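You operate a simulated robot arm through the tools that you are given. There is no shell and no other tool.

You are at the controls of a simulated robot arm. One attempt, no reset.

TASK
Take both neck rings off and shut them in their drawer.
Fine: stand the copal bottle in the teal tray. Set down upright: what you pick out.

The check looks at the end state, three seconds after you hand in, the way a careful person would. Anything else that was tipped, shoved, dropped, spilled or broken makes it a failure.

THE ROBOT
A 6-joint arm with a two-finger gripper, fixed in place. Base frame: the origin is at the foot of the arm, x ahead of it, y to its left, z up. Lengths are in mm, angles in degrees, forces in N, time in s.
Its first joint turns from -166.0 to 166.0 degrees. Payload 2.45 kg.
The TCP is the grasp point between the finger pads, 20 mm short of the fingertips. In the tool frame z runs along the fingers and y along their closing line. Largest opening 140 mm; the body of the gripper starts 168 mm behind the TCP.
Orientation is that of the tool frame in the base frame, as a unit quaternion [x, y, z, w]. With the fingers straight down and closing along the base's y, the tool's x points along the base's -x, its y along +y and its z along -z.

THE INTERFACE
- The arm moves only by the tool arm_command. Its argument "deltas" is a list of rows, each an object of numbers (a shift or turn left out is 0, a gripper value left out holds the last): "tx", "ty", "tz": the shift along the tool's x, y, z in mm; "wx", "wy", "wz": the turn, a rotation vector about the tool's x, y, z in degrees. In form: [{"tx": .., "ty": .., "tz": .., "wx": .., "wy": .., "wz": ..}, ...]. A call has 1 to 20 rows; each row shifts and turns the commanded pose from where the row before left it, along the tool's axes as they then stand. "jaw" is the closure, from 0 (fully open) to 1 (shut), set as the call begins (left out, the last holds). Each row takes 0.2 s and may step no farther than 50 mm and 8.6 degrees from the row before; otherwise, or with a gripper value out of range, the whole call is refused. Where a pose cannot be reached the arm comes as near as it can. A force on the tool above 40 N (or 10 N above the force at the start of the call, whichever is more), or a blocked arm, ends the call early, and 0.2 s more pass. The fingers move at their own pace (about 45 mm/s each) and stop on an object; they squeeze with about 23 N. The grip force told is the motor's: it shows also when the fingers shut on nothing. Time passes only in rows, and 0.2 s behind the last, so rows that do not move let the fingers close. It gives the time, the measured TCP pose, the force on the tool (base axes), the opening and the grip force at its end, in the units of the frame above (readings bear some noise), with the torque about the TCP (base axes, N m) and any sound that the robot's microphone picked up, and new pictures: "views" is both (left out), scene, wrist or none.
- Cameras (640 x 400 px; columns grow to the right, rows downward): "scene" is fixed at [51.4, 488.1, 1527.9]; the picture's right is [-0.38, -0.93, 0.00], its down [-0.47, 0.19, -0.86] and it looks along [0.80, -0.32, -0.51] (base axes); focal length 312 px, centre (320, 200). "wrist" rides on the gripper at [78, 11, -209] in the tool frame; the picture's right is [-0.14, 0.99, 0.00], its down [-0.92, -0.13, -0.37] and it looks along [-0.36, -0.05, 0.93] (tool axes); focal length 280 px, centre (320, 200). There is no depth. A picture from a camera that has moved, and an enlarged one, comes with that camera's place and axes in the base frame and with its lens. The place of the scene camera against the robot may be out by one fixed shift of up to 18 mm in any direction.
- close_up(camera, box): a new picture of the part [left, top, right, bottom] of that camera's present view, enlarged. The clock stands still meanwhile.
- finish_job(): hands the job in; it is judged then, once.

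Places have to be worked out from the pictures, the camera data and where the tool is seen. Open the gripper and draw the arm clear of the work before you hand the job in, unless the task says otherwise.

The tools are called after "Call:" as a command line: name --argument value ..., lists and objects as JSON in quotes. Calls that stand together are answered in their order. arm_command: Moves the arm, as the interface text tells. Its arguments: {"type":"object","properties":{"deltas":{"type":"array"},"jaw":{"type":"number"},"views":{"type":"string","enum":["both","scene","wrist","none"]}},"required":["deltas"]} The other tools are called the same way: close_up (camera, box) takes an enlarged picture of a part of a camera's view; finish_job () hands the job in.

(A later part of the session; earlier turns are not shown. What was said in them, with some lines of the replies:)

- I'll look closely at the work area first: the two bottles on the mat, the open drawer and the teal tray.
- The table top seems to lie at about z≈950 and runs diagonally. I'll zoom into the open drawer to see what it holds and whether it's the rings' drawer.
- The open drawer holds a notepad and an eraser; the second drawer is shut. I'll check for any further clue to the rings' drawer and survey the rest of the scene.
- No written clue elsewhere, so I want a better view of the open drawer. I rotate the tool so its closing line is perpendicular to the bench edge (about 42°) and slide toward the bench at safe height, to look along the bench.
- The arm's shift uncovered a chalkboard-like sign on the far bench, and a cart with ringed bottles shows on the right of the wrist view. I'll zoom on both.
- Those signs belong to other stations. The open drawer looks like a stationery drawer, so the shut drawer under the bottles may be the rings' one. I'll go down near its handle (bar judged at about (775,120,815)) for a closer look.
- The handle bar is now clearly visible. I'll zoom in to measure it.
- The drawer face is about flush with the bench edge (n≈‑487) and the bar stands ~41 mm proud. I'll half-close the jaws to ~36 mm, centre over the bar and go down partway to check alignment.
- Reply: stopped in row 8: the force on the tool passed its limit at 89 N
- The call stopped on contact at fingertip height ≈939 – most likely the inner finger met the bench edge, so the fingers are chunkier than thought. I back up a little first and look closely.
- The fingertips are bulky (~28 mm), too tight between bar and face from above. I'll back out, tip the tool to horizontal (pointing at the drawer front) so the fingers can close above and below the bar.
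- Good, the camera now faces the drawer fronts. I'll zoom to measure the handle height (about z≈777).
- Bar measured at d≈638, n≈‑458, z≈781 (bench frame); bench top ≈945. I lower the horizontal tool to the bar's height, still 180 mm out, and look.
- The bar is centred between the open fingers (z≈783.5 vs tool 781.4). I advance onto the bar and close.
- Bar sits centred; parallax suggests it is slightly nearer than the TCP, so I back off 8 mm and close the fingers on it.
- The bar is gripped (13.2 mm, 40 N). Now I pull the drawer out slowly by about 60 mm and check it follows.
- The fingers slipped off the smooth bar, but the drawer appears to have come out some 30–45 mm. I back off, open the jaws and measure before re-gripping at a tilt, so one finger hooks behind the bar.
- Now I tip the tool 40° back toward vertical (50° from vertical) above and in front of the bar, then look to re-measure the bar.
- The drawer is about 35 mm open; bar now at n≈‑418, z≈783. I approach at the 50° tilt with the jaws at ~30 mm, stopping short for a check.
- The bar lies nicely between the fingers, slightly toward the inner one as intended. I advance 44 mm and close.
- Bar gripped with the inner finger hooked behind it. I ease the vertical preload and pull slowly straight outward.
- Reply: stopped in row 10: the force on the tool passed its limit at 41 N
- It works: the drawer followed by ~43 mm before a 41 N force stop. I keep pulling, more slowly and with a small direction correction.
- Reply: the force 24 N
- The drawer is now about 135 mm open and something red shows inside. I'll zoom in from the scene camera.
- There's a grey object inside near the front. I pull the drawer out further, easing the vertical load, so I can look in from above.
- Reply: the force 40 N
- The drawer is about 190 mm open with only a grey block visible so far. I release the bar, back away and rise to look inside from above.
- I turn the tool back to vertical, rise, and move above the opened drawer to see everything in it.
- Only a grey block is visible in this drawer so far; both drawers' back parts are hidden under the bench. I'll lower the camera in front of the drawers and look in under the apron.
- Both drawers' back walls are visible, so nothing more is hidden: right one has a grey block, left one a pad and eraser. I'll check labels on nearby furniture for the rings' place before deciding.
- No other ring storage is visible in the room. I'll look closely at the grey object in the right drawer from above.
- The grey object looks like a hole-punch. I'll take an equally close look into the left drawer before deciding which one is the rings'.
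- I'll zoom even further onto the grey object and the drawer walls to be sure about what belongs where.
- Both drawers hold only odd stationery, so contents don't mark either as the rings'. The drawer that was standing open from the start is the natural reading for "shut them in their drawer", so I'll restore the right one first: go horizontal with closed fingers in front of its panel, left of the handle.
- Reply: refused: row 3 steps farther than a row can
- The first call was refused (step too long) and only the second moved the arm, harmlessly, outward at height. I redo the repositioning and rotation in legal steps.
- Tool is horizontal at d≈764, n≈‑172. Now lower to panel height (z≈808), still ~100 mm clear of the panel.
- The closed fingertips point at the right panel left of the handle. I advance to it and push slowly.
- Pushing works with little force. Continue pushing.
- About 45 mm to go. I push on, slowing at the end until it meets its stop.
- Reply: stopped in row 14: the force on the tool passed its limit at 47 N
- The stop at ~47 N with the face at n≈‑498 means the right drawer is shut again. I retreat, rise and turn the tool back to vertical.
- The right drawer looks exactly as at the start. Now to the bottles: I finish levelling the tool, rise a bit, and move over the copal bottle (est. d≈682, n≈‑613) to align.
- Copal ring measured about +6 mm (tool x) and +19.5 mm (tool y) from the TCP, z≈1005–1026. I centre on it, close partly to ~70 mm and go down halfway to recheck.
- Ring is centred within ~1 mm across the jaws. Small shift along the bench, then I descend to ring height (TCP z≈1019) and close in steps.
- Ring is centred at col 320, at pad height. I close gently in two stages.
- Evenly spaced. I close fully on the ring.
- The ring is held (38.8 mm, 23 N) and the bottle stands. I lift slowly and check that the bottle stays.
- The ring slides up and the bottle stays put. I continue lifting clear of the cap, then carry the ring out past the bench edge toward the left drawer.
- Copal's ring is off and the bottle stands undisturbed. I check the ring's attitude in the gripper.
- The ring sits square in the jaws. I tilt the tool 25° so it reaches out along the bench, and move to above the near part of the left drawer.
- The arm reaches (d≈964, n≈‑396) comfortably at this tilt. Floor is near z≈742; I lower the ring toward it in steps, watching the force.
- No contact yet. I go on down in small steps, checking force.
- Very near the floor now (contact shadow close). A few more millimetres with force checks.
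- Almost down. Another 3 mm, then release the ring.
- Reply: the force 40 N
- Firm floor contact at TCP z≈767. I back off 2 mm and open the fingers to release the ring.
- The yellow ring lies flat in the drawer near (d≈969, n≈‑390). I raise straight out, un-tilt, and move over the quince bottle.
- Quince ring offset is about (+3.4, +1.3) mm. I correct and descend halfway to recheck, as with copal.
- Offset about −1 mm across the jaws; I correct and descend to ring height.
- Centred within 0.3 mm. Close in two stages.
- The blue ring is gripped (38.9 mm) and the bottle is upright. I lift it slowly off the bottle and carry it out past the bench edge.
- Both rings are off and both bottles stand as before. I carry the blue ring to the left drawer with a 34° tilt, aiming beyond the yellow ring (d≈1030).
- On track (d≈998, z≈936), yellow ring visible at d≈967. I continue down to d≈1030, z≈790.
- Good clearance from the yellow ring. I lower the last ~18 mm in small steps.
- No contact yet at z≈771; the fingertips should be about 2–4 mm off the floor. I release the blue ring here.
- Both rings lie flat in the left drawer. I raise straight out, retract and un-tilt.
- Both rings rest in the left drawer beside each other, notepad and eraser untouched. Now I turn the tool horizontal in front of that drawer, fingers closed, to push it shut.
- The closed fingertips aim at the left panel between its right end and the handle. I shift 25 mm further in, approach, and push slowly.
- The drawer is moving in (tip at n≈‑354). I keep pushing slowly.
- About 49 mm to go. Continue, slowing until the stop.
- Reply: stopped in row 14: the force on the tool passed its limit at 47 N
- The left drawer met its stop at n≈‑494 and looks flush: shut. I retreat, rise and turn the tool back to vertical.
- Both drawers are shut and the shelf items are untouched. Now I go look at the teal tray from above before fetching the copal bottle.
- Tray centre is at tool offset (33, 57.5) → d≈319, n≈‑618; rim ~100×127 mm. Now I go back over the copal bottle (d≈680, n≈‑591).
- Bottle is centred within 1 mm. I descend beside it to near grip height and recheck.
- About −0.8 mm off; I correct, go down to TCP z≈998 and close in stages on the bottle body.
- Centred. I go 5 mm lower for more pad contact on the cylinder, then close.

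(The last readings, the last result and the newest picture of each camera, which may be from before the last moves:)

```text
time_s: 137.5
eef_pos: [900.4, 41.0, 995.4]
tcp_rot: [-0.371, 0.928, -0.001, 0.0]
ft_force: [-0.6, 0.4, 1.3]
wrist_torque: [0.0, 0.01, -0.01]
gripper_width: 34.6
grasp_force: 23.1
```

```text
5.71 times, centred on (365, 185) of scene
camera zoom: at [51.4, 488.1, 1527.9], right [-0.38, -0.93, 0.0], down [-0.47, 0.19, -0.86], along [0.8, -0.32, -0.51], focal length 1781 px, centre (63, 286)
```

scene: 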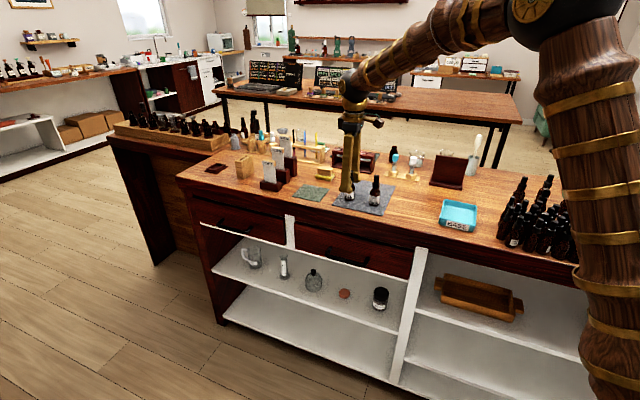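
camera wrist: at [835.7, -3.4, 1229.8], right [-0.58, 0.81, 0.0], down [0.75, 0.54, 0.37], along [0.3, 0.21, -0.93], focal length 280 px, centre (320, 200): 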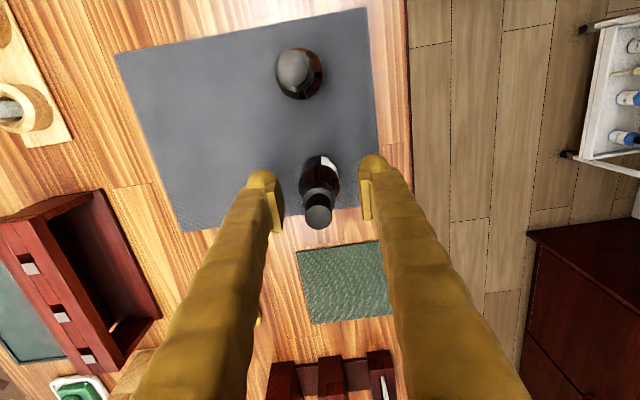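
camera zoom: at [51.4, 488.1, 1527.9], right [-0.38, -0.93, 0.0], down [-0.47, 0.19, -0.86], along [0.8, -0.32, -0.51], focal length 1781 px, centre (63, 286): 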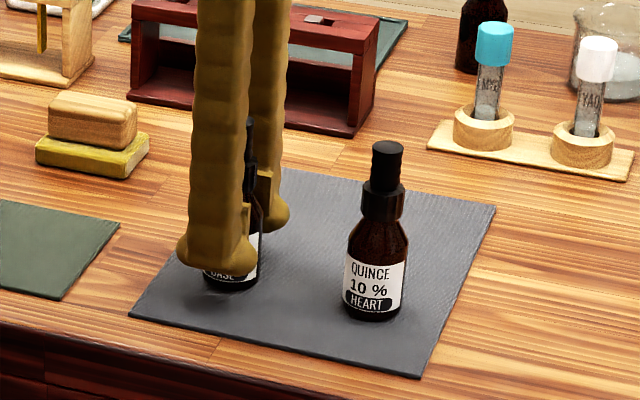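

Bottle gripped (34.6 mm, 23 N). I lift it straight up, well above the quince bottle's height.

Call:
arm_command --deltas '[{"tz": -4}, {"tz": -6}, {"tz": -10}, {"tz": -20}, {"tz": -30}, {"tz": -30}, {"tz": -30}, {"tz": -30}, {"tz": -10}, {}]'

Call:
close_up --camera "scene" --box '[310, 100, 410, 210]'

```text
time_s: 139.7
eef_pos: [899.4, 41.0, 1164.7]
tcp_rot: [-0.371, 0.929, -0.001, -0.001]
ft_force: [-0.4, 0.0, -1.5]
wrist_torque: [0.02, -0.02, 0.01]
gripper_width: 34.3
grasp_force: 23.2
camera wrist: at [835.9, -4.5, 1374.4], right [-0.58, 0.81, 0.0], down [0.75, 0.54, 0.37], along [0.3, 0.21, -0.93], focal length 280 px, centre (320, 200)
```

scene: 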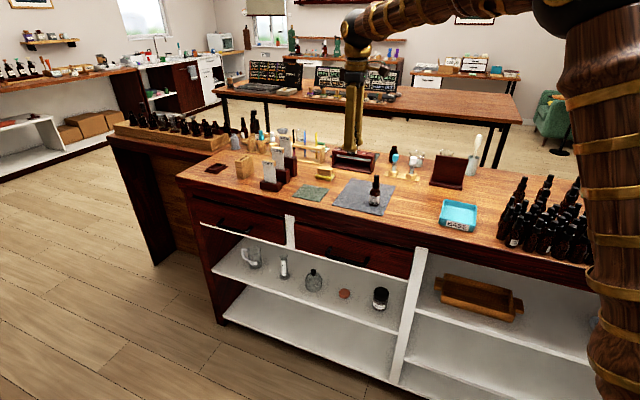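
wrist: 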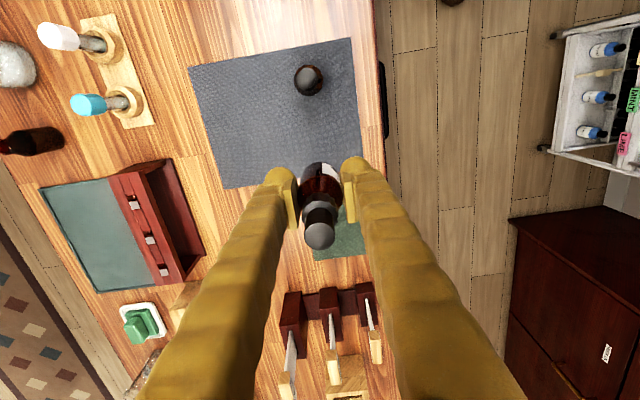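

```text
3.64 times, centred on (360, 155) of scene
camera zoom: at [51.4, 488.1, 1527.9], right [-0.38, -0.93, 0.0], down [-0.47, 0.19, -0.86], along [0.8, -0.32, -0.51], focal length 1133 px, centre (174, 364)
```

zoom: 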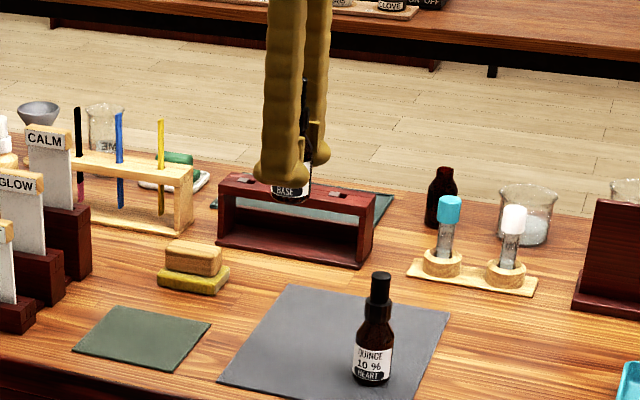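

The copal bottle is held upright. I carry it over to the teal tray.

Call:
arm_command --deltas '[{"tx": 15, "ty": -1}, {"tx": 30, "ty": -2.3}, {"tx": 30, "ty": -2.3}, {"tx": 30, "ty": -2.3}, {"tx": 30, "ty": -2.3}, {"tx": 30, "ty": -2.3}, {"tx": 30, "ty": -2.3}, {"tx": 30, "ty": -2.3}, {"tx": 30, "ty": -2.3}, {"tx": 30, "ty": -2.3}, {"tx": 30, "ty": -2.3}, {"tx": 30, "ty": -2.3}, {"tx": 15.4, "ty": -1.7}, {}]'

Call:
close_up --camera "wrist" --box '[230, 70, 410, 250]'

Call:
close_up --camera "scene" --box '[410, 100, 530, 240]'

```text
time_s: 142.7
eef_pos: [657.2, -228.8, 1166.4]
tcp_rot: [-0.371, 0.929, -0.001, 0.0]
ft_force: [-0.4, -0.4, -0.7]
wrist_torque: [0.0, -0.01, -0.03]
gripper_width: 34.3
grasp_force: 22.9
camera wrist: at [594.5, -273.4, 1374.4], right [-0.58, 0.81, 0.0], down [0.75, 0.54, 0.37], along [0.3, 0.21, -0.93], focal length 280 px, centre (320, 200)
```

scene: 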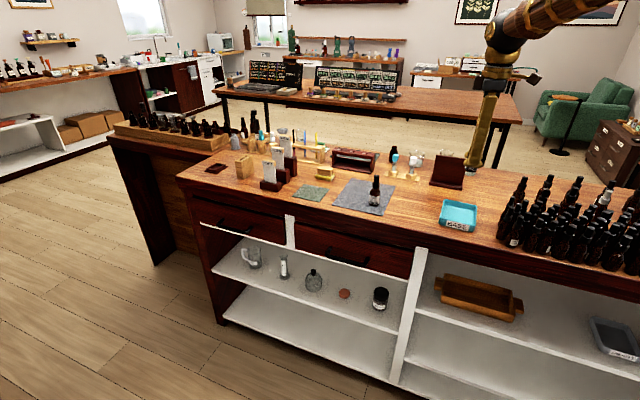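
wrist: 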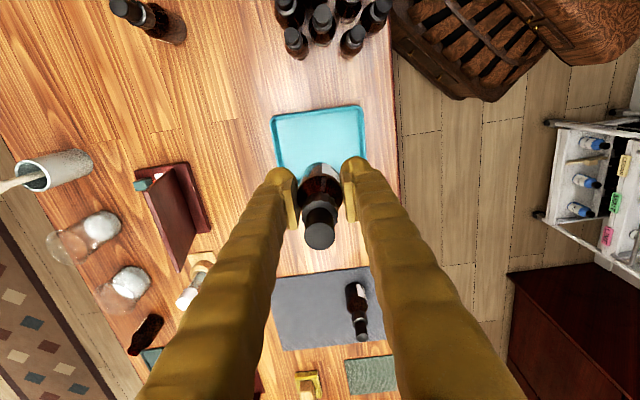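

```text
2.22 times, centred on (320, 160) of wrist
camera zoom: at [594.5, -273.4, 1374.4], right [-0.58, 0.81, 0.0], down [0.75, 0.54, 0.37], along [0.3, 0.21, -0.93], focal length 623 px, centre (320, 289)
```

zoom: 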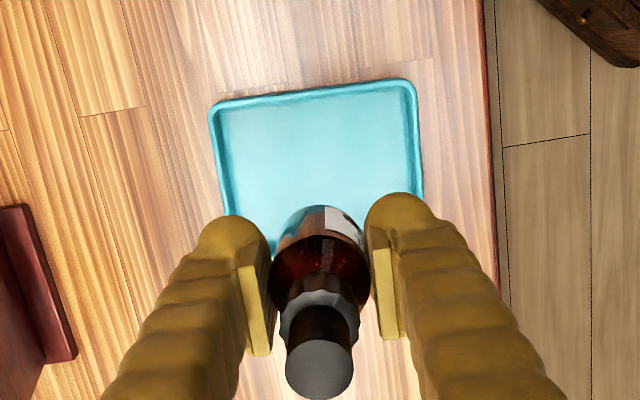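

```text
2.86 times, centred on (470, 170) of scene
camera zoom: at [51.4, 488.1, 1527.9], right [-0.38, -0.93, 0.0], down [-0.47, 0.19, -0.86], along [0.8, -0.32, -0.51], focal length 890 px, centre (-109, 286)
```

zoom: 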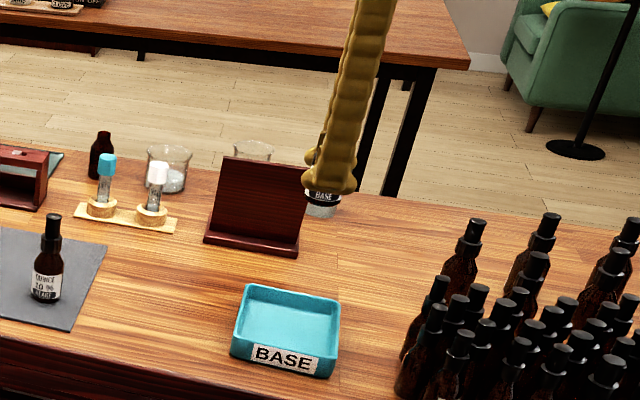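

Bottle is over the tray, offset only (2, 2.6) mm from its centre. I correct and descend to ~10 mm above the tray floor.

Call:
arm_command --deltas '[{"tx": 2, "ty": 2.6}, {"tz": 30}, {"tz": 30}, {"tz": 30}, {"tz": 30}, {"tz": 25}, {"tz": 12}, {}]'

Call:
close_up --camera "scene" --box '[420, 160, 500, 240]'

Call:
close_up --camera "wrist" --box '[230, 70, 410, 250]'

```text
time_s: 144.5
eef_pos: [655.8, -228.8, 1007.4]
tcp_rot: [-0.372, 0.928, -0.002, 0.0]
ft_force: [0.8, 0.4, -0.7]
wrist_torque: [-0.01, -0.01, -0.03]
gripper_width: 34.5
grasp_force: 23.3
camera wrist: at [591.8, -273.5, 1216.9], right [-0.58, 0.81, 0.0], down [0.75, 0.54, 0.37], along [0.3, 0.21, -0.93], focal length 280 px, centre (320, 200)
```

scene: 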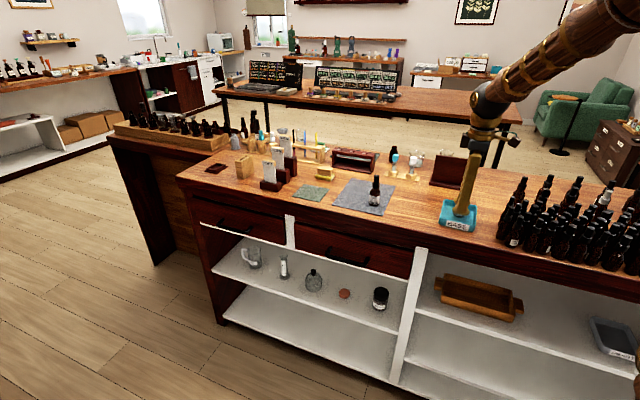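
wrist: 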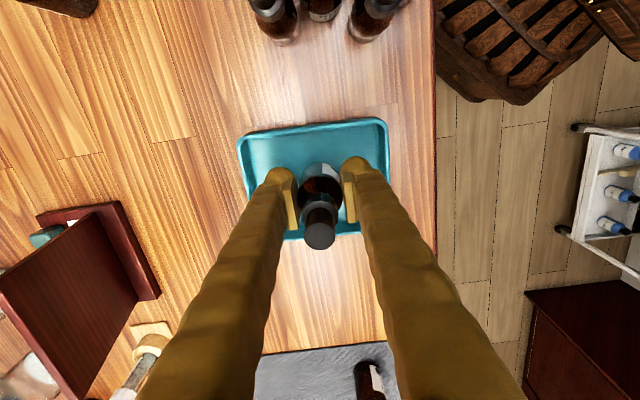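

```text
5.00 times, centred on (460, 200) of scene
camera zoom: at [51.4, 488.1, 1527.9], right [-0.38, -0.93, 0.0], down [-0.47, 0.19, -0.86], along [0.8, -0.32, -0.51], focal length 1558 px, centre (-380, 200)
```

zoom: 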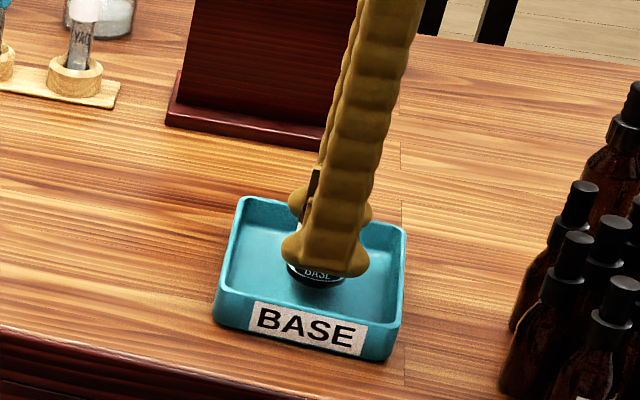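

```text
2.22 times, centred on (320, 160) of wrist
camera zoom: at [591.8, -273.5, 1216.9], right [-0.58, 0.81, 0.0], down [0.75, 0.54, 0.37], along [0.3, 0.21, -0.93], focal length 623 px, centre (320, 289)
```

zoom: 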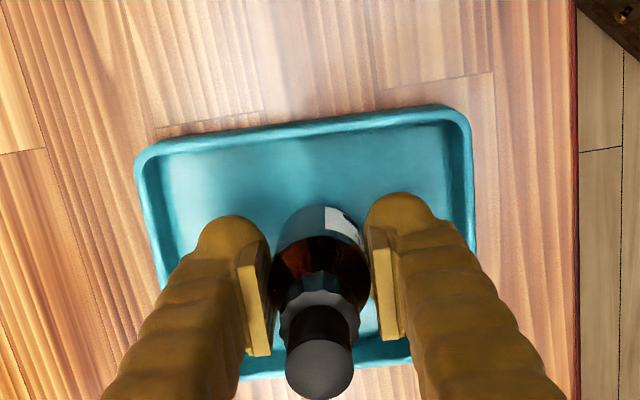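

The bottle is inside the tray. I lower the last millimetres gently, watching the force.

Call:
arm_command --deltas '[{"tz": 3}, {"tz": 3}, {}]' --views "none"

```text
time_s: 145.3
eef_pos: [655.3, -229.1, 1001.5]
tcp_rot: [-0.372, 0.928, 0.0, 0.001]
ft_force: [0.2, 0.0, 0.1]
wrist_torque: [-0.01, 0.0, 0.03]
gripper_width: 34.5
grasp_force: 22.6
```

No contact at z≈1001.5; another 2 mm.

Call:
arm_command --deltas '[{"tz": 1}, {"tz": 1}, {}]' --views "none"

```text
time_s: 146.1
eef_pos: [654.9, -228.4, 1000.6]
tcp_rot: [-0.371, 0.929, -0.001, 0.0]
ft_force: [0.0, -0.1, -1.1]
wrist_torque: [0.01, 0.01, 0.01]
gripper_width: 34.4
grasp_force: 23.1
```

Call:
arm_command --deltas '[{"tz": 1}, {"tz": 1}, {}]' --views "none"

Call:
close_up --camera "scene" --box '[440, 195, 480, 235]'

```text
time_s: 146.9
eef_pos: [655.2, -228.6, 998.3]
tcp_rot: [-0.371, 0.929, -0.002, -0.001]
ft_force: [-0.1, 0.1, -0.4]
wrist_torque: [0.0, 0.02, -0.01]
gripper_width: 34.6
grasp_force: 22.8
```

```text
10.00 times, centred on (460, 215) of scene
camera zoom: at [51.4, 488.1, 1527.9], right [-0.38, -0.93, 0.0], down [-0.47, 0.19, -0.86], along [0.8, -0.32, -0.51], focal length 3116 px, centre (-1080, 50)
```

zoom: 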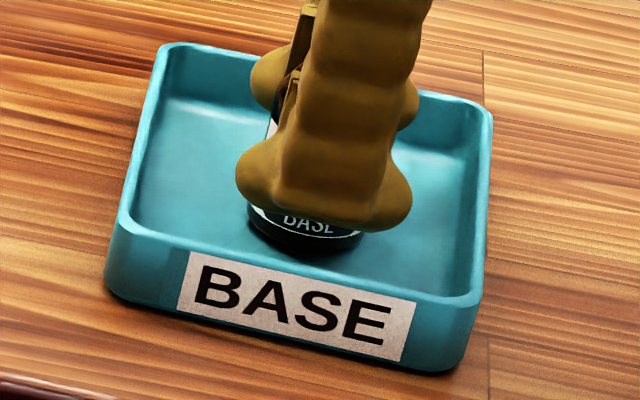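

Nearly touching. Another millimetre or two.

Call:
arm_command --deltas '[{"tz": 0.8}, {"tz": 0.7}, {}]' --views "none"

```text
time_s: 147.7
eef_pos: [656.3, -228.3, 997.0]
tcp_rot: [-0.371, 0.928, -0.002, 0.0]
ft_force: [-1.5, -0.8, 3.9]
wrist_torque: [0.02, 0.03, -0.01]
gripper_width: 34.4
grasp_force: 23.4
```

Light contact (≈4 N upward): the bottle stands on the tray floor. I open the fingers in two stages.

Call:
arm_command --deltas '[{}, {}]' --jaw 0.71 --views "none"

Call:
close_up --camera "wrist" --box '[230, 70, 410, 250]'

```text
time_s: 148.3
eef_pos: [655.7, -227.5, 996.2]
tcp_rot: [-0.371, 0.928, -0.001, -0.001]
ft_force: [-0.5, 0.0, -1.2]
wrist_torque: [-0.01, 0.0, -0.03]
gripper_width: 40.5
grasp_force: 0.1
```

```text
2.22 times, centred on (320, 160) of wrist
camera zoom: at [591.5, -273.0, 1206.4], right [-0.58, 0.81, 0.0], down [0.75, 0.54, 0.37], along [0.3, 0.21, -0.93], focal length 623 px, centre (320, 289)
```

zoom: 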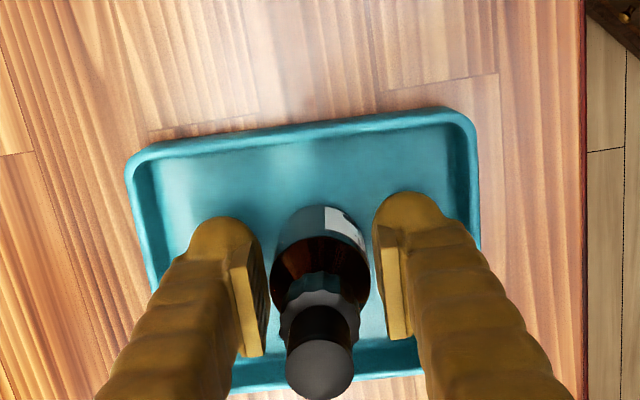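

Released; the bottle stands. I open a bit more and rise straight up, clear of it.

Call:
arm_command --deltas '[{}, {"tz": -8}, {"tz": -15}, {"tz": -25}, {"tz": -40}, {"tz": -45}, {"tz": -45}, {}]' --jaw 0.63

Call:
close_up --camera "scene" --box '[420, 160, 500, 240]'

Call:
close_up --camera "wrist" --box '[230, 70, 410, 250]'

```text
time_s: 150.1
eef_pos: [655.6, -227.3, 1175.2]
tcp_rot: [-0.372, 0.928, 0.0, 0.0]
ft_force: [-0.8, -0.2, -0.5]
wrist_torque: [0.01, 0.0, -0.01]
gripper_width: 52.0
grasp_force: 0.0
camera wrist: at [591.8, -272.7, 1384.5], right [-0.58, 0.81, 0.0], down [0.75, 0.54, 0.37], along [0.3, 0.21, -0.93], focal length 280 px, centre (320, 200)
```

scene: 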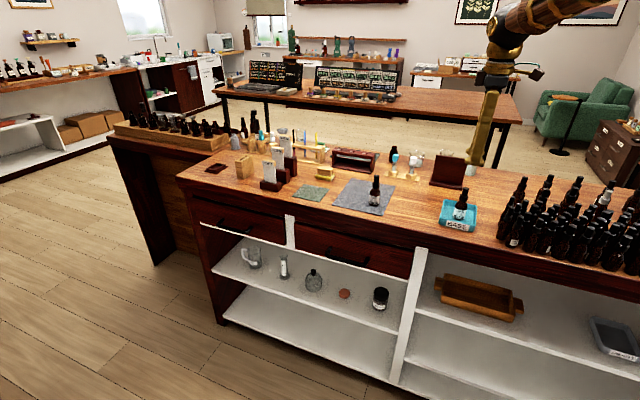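
wrist: 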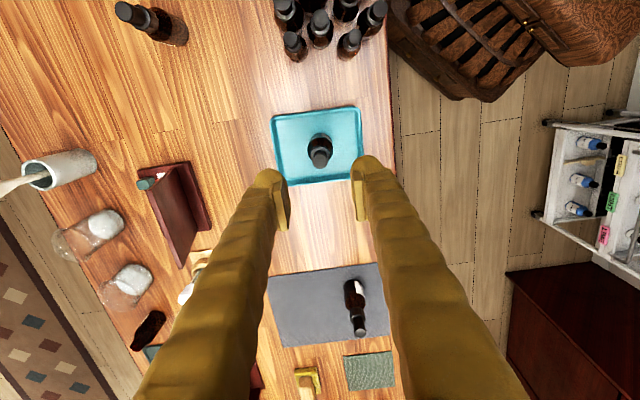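

```text
5.00 times, centred on (460, 200) of scene
camera zoom: at [51.4, 488.1, 1527.9], right [-0.38, -0.93, 0.0], down [-0.47, 0.19, -0.86], along [0.8, -0.32, -0.51], focal length 1558 px, centre (-380, 200)
```

zoom: 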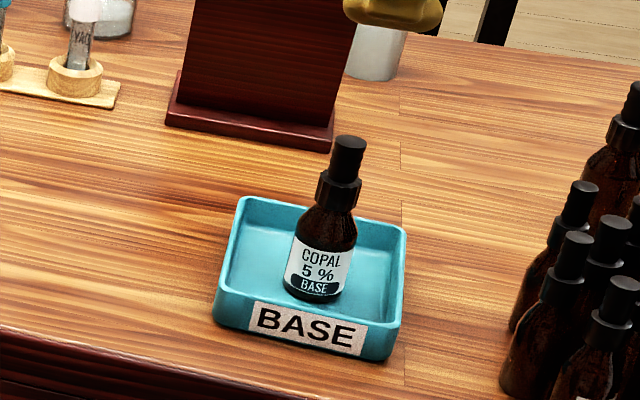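

```text
2.22 times, centred on (320, 160) of wrist
camera zoom: at [591.8, -272.7, 1384.5], right [-0.58, 0.81, 0.0], down [0.75, 0.54, 0.37], along [0.3, 0.21, -0.93], focal length 623 px, centre (320, 289)
```

zoom: 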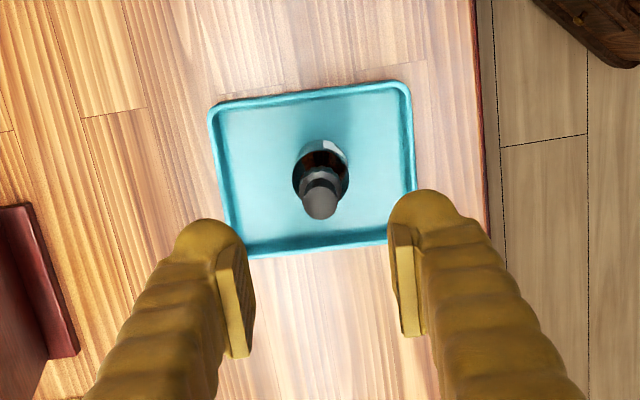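

The copal bottle stands upright in the centre of the BASE tray. I open the gripper and draw the arm back clear of the bench, then make a last check.

Call:
arm_command --deltas '[{"tz": -30}, {"ty": 45}, {"ty": 45}, {"ty": 45}, {"ty": 45}, {"ty": 45}, {"ty": 45}, {"ty": 45}, {"ty": 35}, {}]' --jaw 0

Call:
close_up --camera "scene" --box '[170, 130, 500, 320]'

Call:
close_up --camera "scene" --box '[180, 190, 310, 270]'

Call:
close_up --camera "scene" --box '[400, 130, 640, 300]'

```text
time_s: 152.3
eef_pos: [414.5, 26.6, 1204.5]
tcp_rot: [-0.371, 0.929, 0.0, 0.0]
ft_force: [-0.7, 0.7, 0.3]
wrist_torque: [0.02, 0.04, 0.01]
gripper_width: 140.0
grasp_force: 0.1
camera wrist: at [350.3, -18.7, 1413.5], right [-0.58, 0.81, 0.0], down [0.75, 0.54, 0.37], along [0.3, 0.21, -0.93], focal length 280 px, centre (320, 200)
```

scene: 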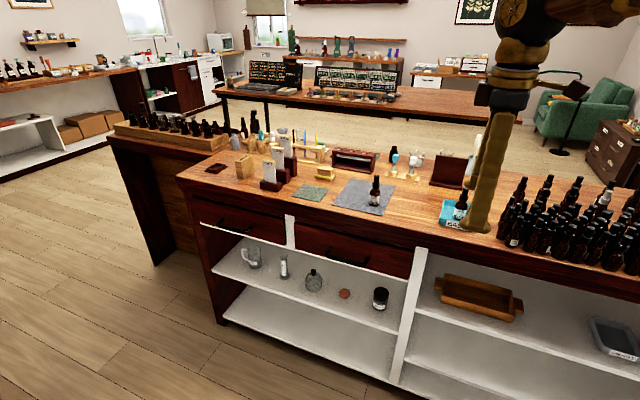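
wrist: 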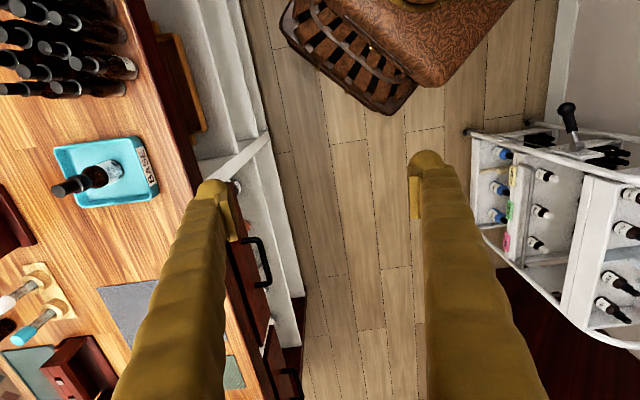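

```text
1.94 times, centred on (335, 225) of scene
camera zoom: at [51.4, 488.1, 1527.9], right [-0.38, -0.93, 0.0], down [-0.47, 0.19, -0.86], along [0.8, -0.32, -0.51], focal length 604 px, centre (291, 152)
```

zoom: 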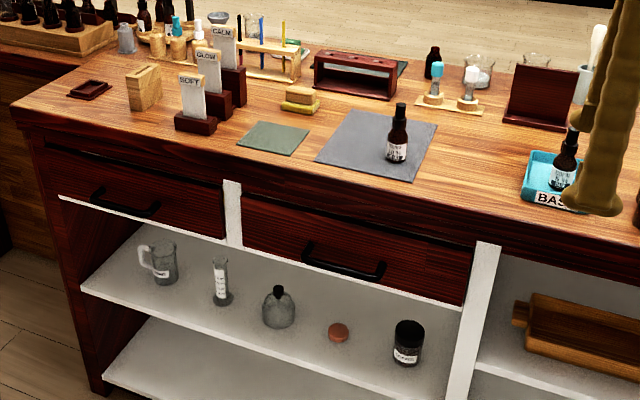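

```text
4.92 times, centred on (245, 230) of scene
camera zoom: at [51.4, 488.1, 1527.9], right [-0.38, -0.93, 0.0], down [-0.47, 0.19, -0.86], along [0.8, -0.32, -0.51], focal length 1534 px, centre (689, 52)
```

zoom: 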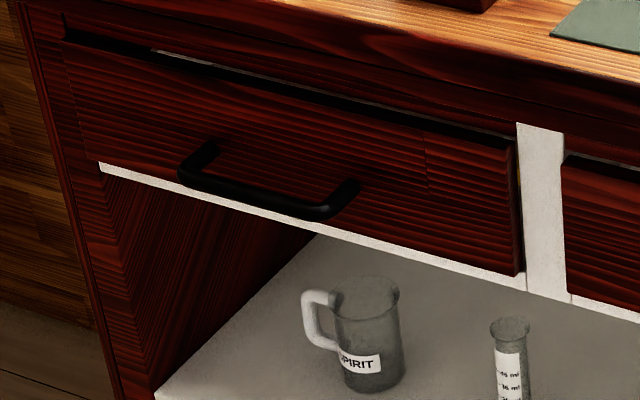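

```text
2.35 times, centred on (520, 215) of scene
camera zoom: at [51.4, 488.1, 1527.9], right [-0.38, -0.93, 0.0], down [-0.47, 0.19, -0.86], along [0.8, -0.32, -0.51], focal length 733 px, centre (-151, 165)
```

zoom: 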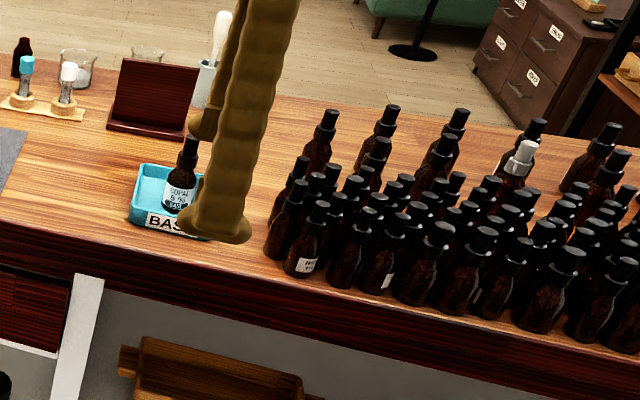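

Everything looks in order. I'll zoom on the central pillar to compare how flush the two drawer fronts are.

Call:
close_up --camera "scene" --box '[270, 205, 320, 255]'

Call:
close_up --camera "scene" --box '[190, 190, 250, 240]'

Call:
close_up --camera "wrist" --box '[220, 220, 310, 400]'

```text
8.00 times, centred on (295, 230) of scene
camera zoom: at [51.4, 488.1, 1527.9], right [-0.38, -0.93, 0.0], down [-0.47, 0.19, -0.86], along [0.8, -0.32, -0.51], focal length 2493 px, centre (520, -40)
```

zoom: 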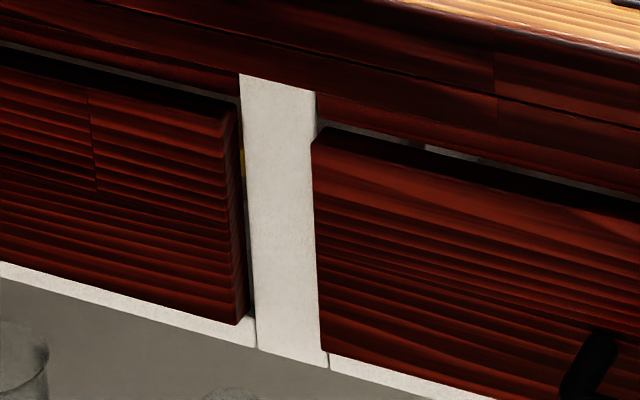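

```text
8.00 times, centred on (220, 215) of scene
camera zoom: at [51.4, 488.1, 1527.9], right [-0.38, -0.93, 0.0], down [-0.47, 0.19, -0.86], along [0.8, -0.32, -0.51], focal length 2493 px, centre (1120, 80)
```

zoom: 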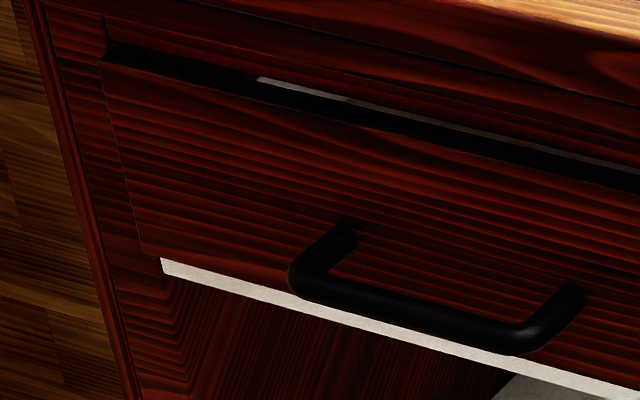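

```text
2.22 times, centred on (265, 310) of wrist
camera zoom: at [350.3, -18.7, 1413.5], right [-0.58, 0.81, 0.0], down [0.75, 0.54, 0.37], along [0.3, 0.21, -0.93], focal length 623 px, centre (442, -44)
```

zoom: 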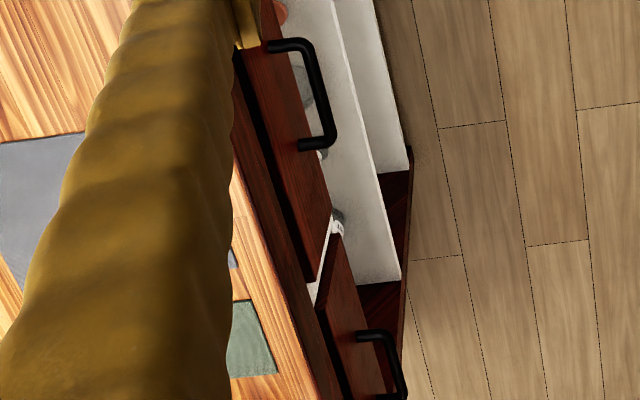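

A small yellow glint shows in the gap beside the left front. I'll compare with the right drawer's right end and enlarge further.

Call:
close_up --camera "scene" --box '[390, 235, 440, 285]'

Call:
close_up --camera "scene" --box '[290, 212, 306, 250]'

```text
8.00 times, centred on (415, 260) of scene
camera zoom: at [51.4, 488.1, 1527.9], right [-0.38, -0.93, 0.0], down [-0.47, 0.19, -0.86], along [0.8, -0.32, -0.51], focal length 2493 px, centre (-440, -280)
```

zoom: 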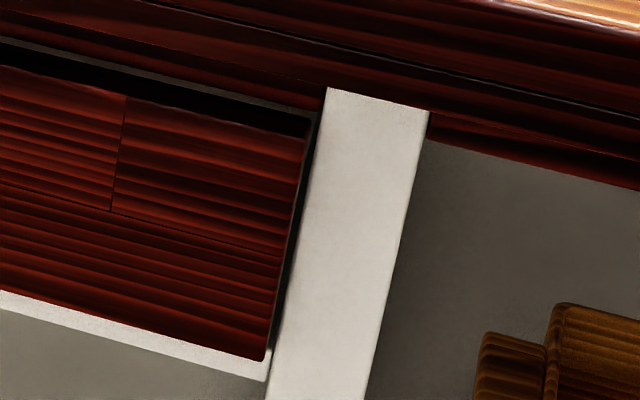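

```text
10.53 times, centred on (298, 231) of scene
camera zoom: at [51.4, 488.1, 1527.9], right [-0.38, -0.93, 0.0], down [-0.47, 0.19, -0.86], along [0.8, -0.32, -0.51], focal length 3280 px, centre (552, -126)
```

zoom: 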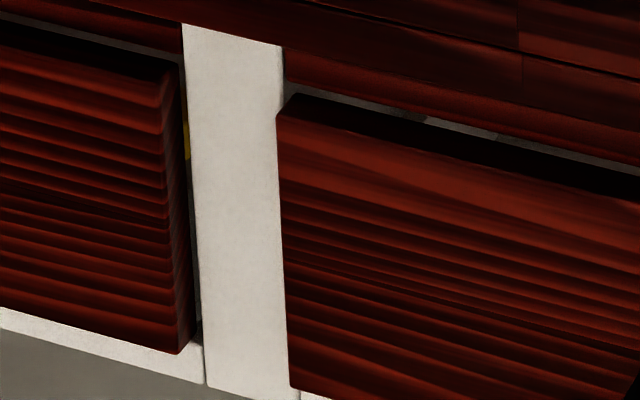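

The fronts sit equally flush on their rails, and the yellow glint is the ring inside, seen over the drawer's side wall. Both rings are shut in the drawer. The copal bottle stands in the teal tray and quince is upright on the mat. The second drawer, which I opened to look inside, is shut again. The gripper is open and clear of the work, so I hand in.

Call:
finish_job

```text
The job is handed in.
```

I took both neck rings off and shut them in the left-hand drawer. The copal bottle is upright in the teal tray, and I have handed the job in.

- **Drawer choice:** this was a judgement call. Nothing in the scene marks either drawer as the rings' own. I opened the closed right-hand drawer to look: it holds only a small grey block that looks like a hole punch. The left one holds a notepad and eraser. I used the left one because it was already standing open. If the right-hand drawer was meant, the rings are in the wrong place.
- **Right-hand drawer:** I pushed it back in until it stopped, and it looks the same as at the start.
- **Rings:** both were lying flat, side by side, when I released them. I pushed the drawer in slowly until it stopped.
- **Copal bottle:** it stands near the centre of the tray.
- **Everything else:** the quince bottle is still upright on the mat, and I saw nothing tipped or moved in the last pictures. Early on, one finger touched the bench edge hard enough to trip the force limit (89 N). I saw no damage.
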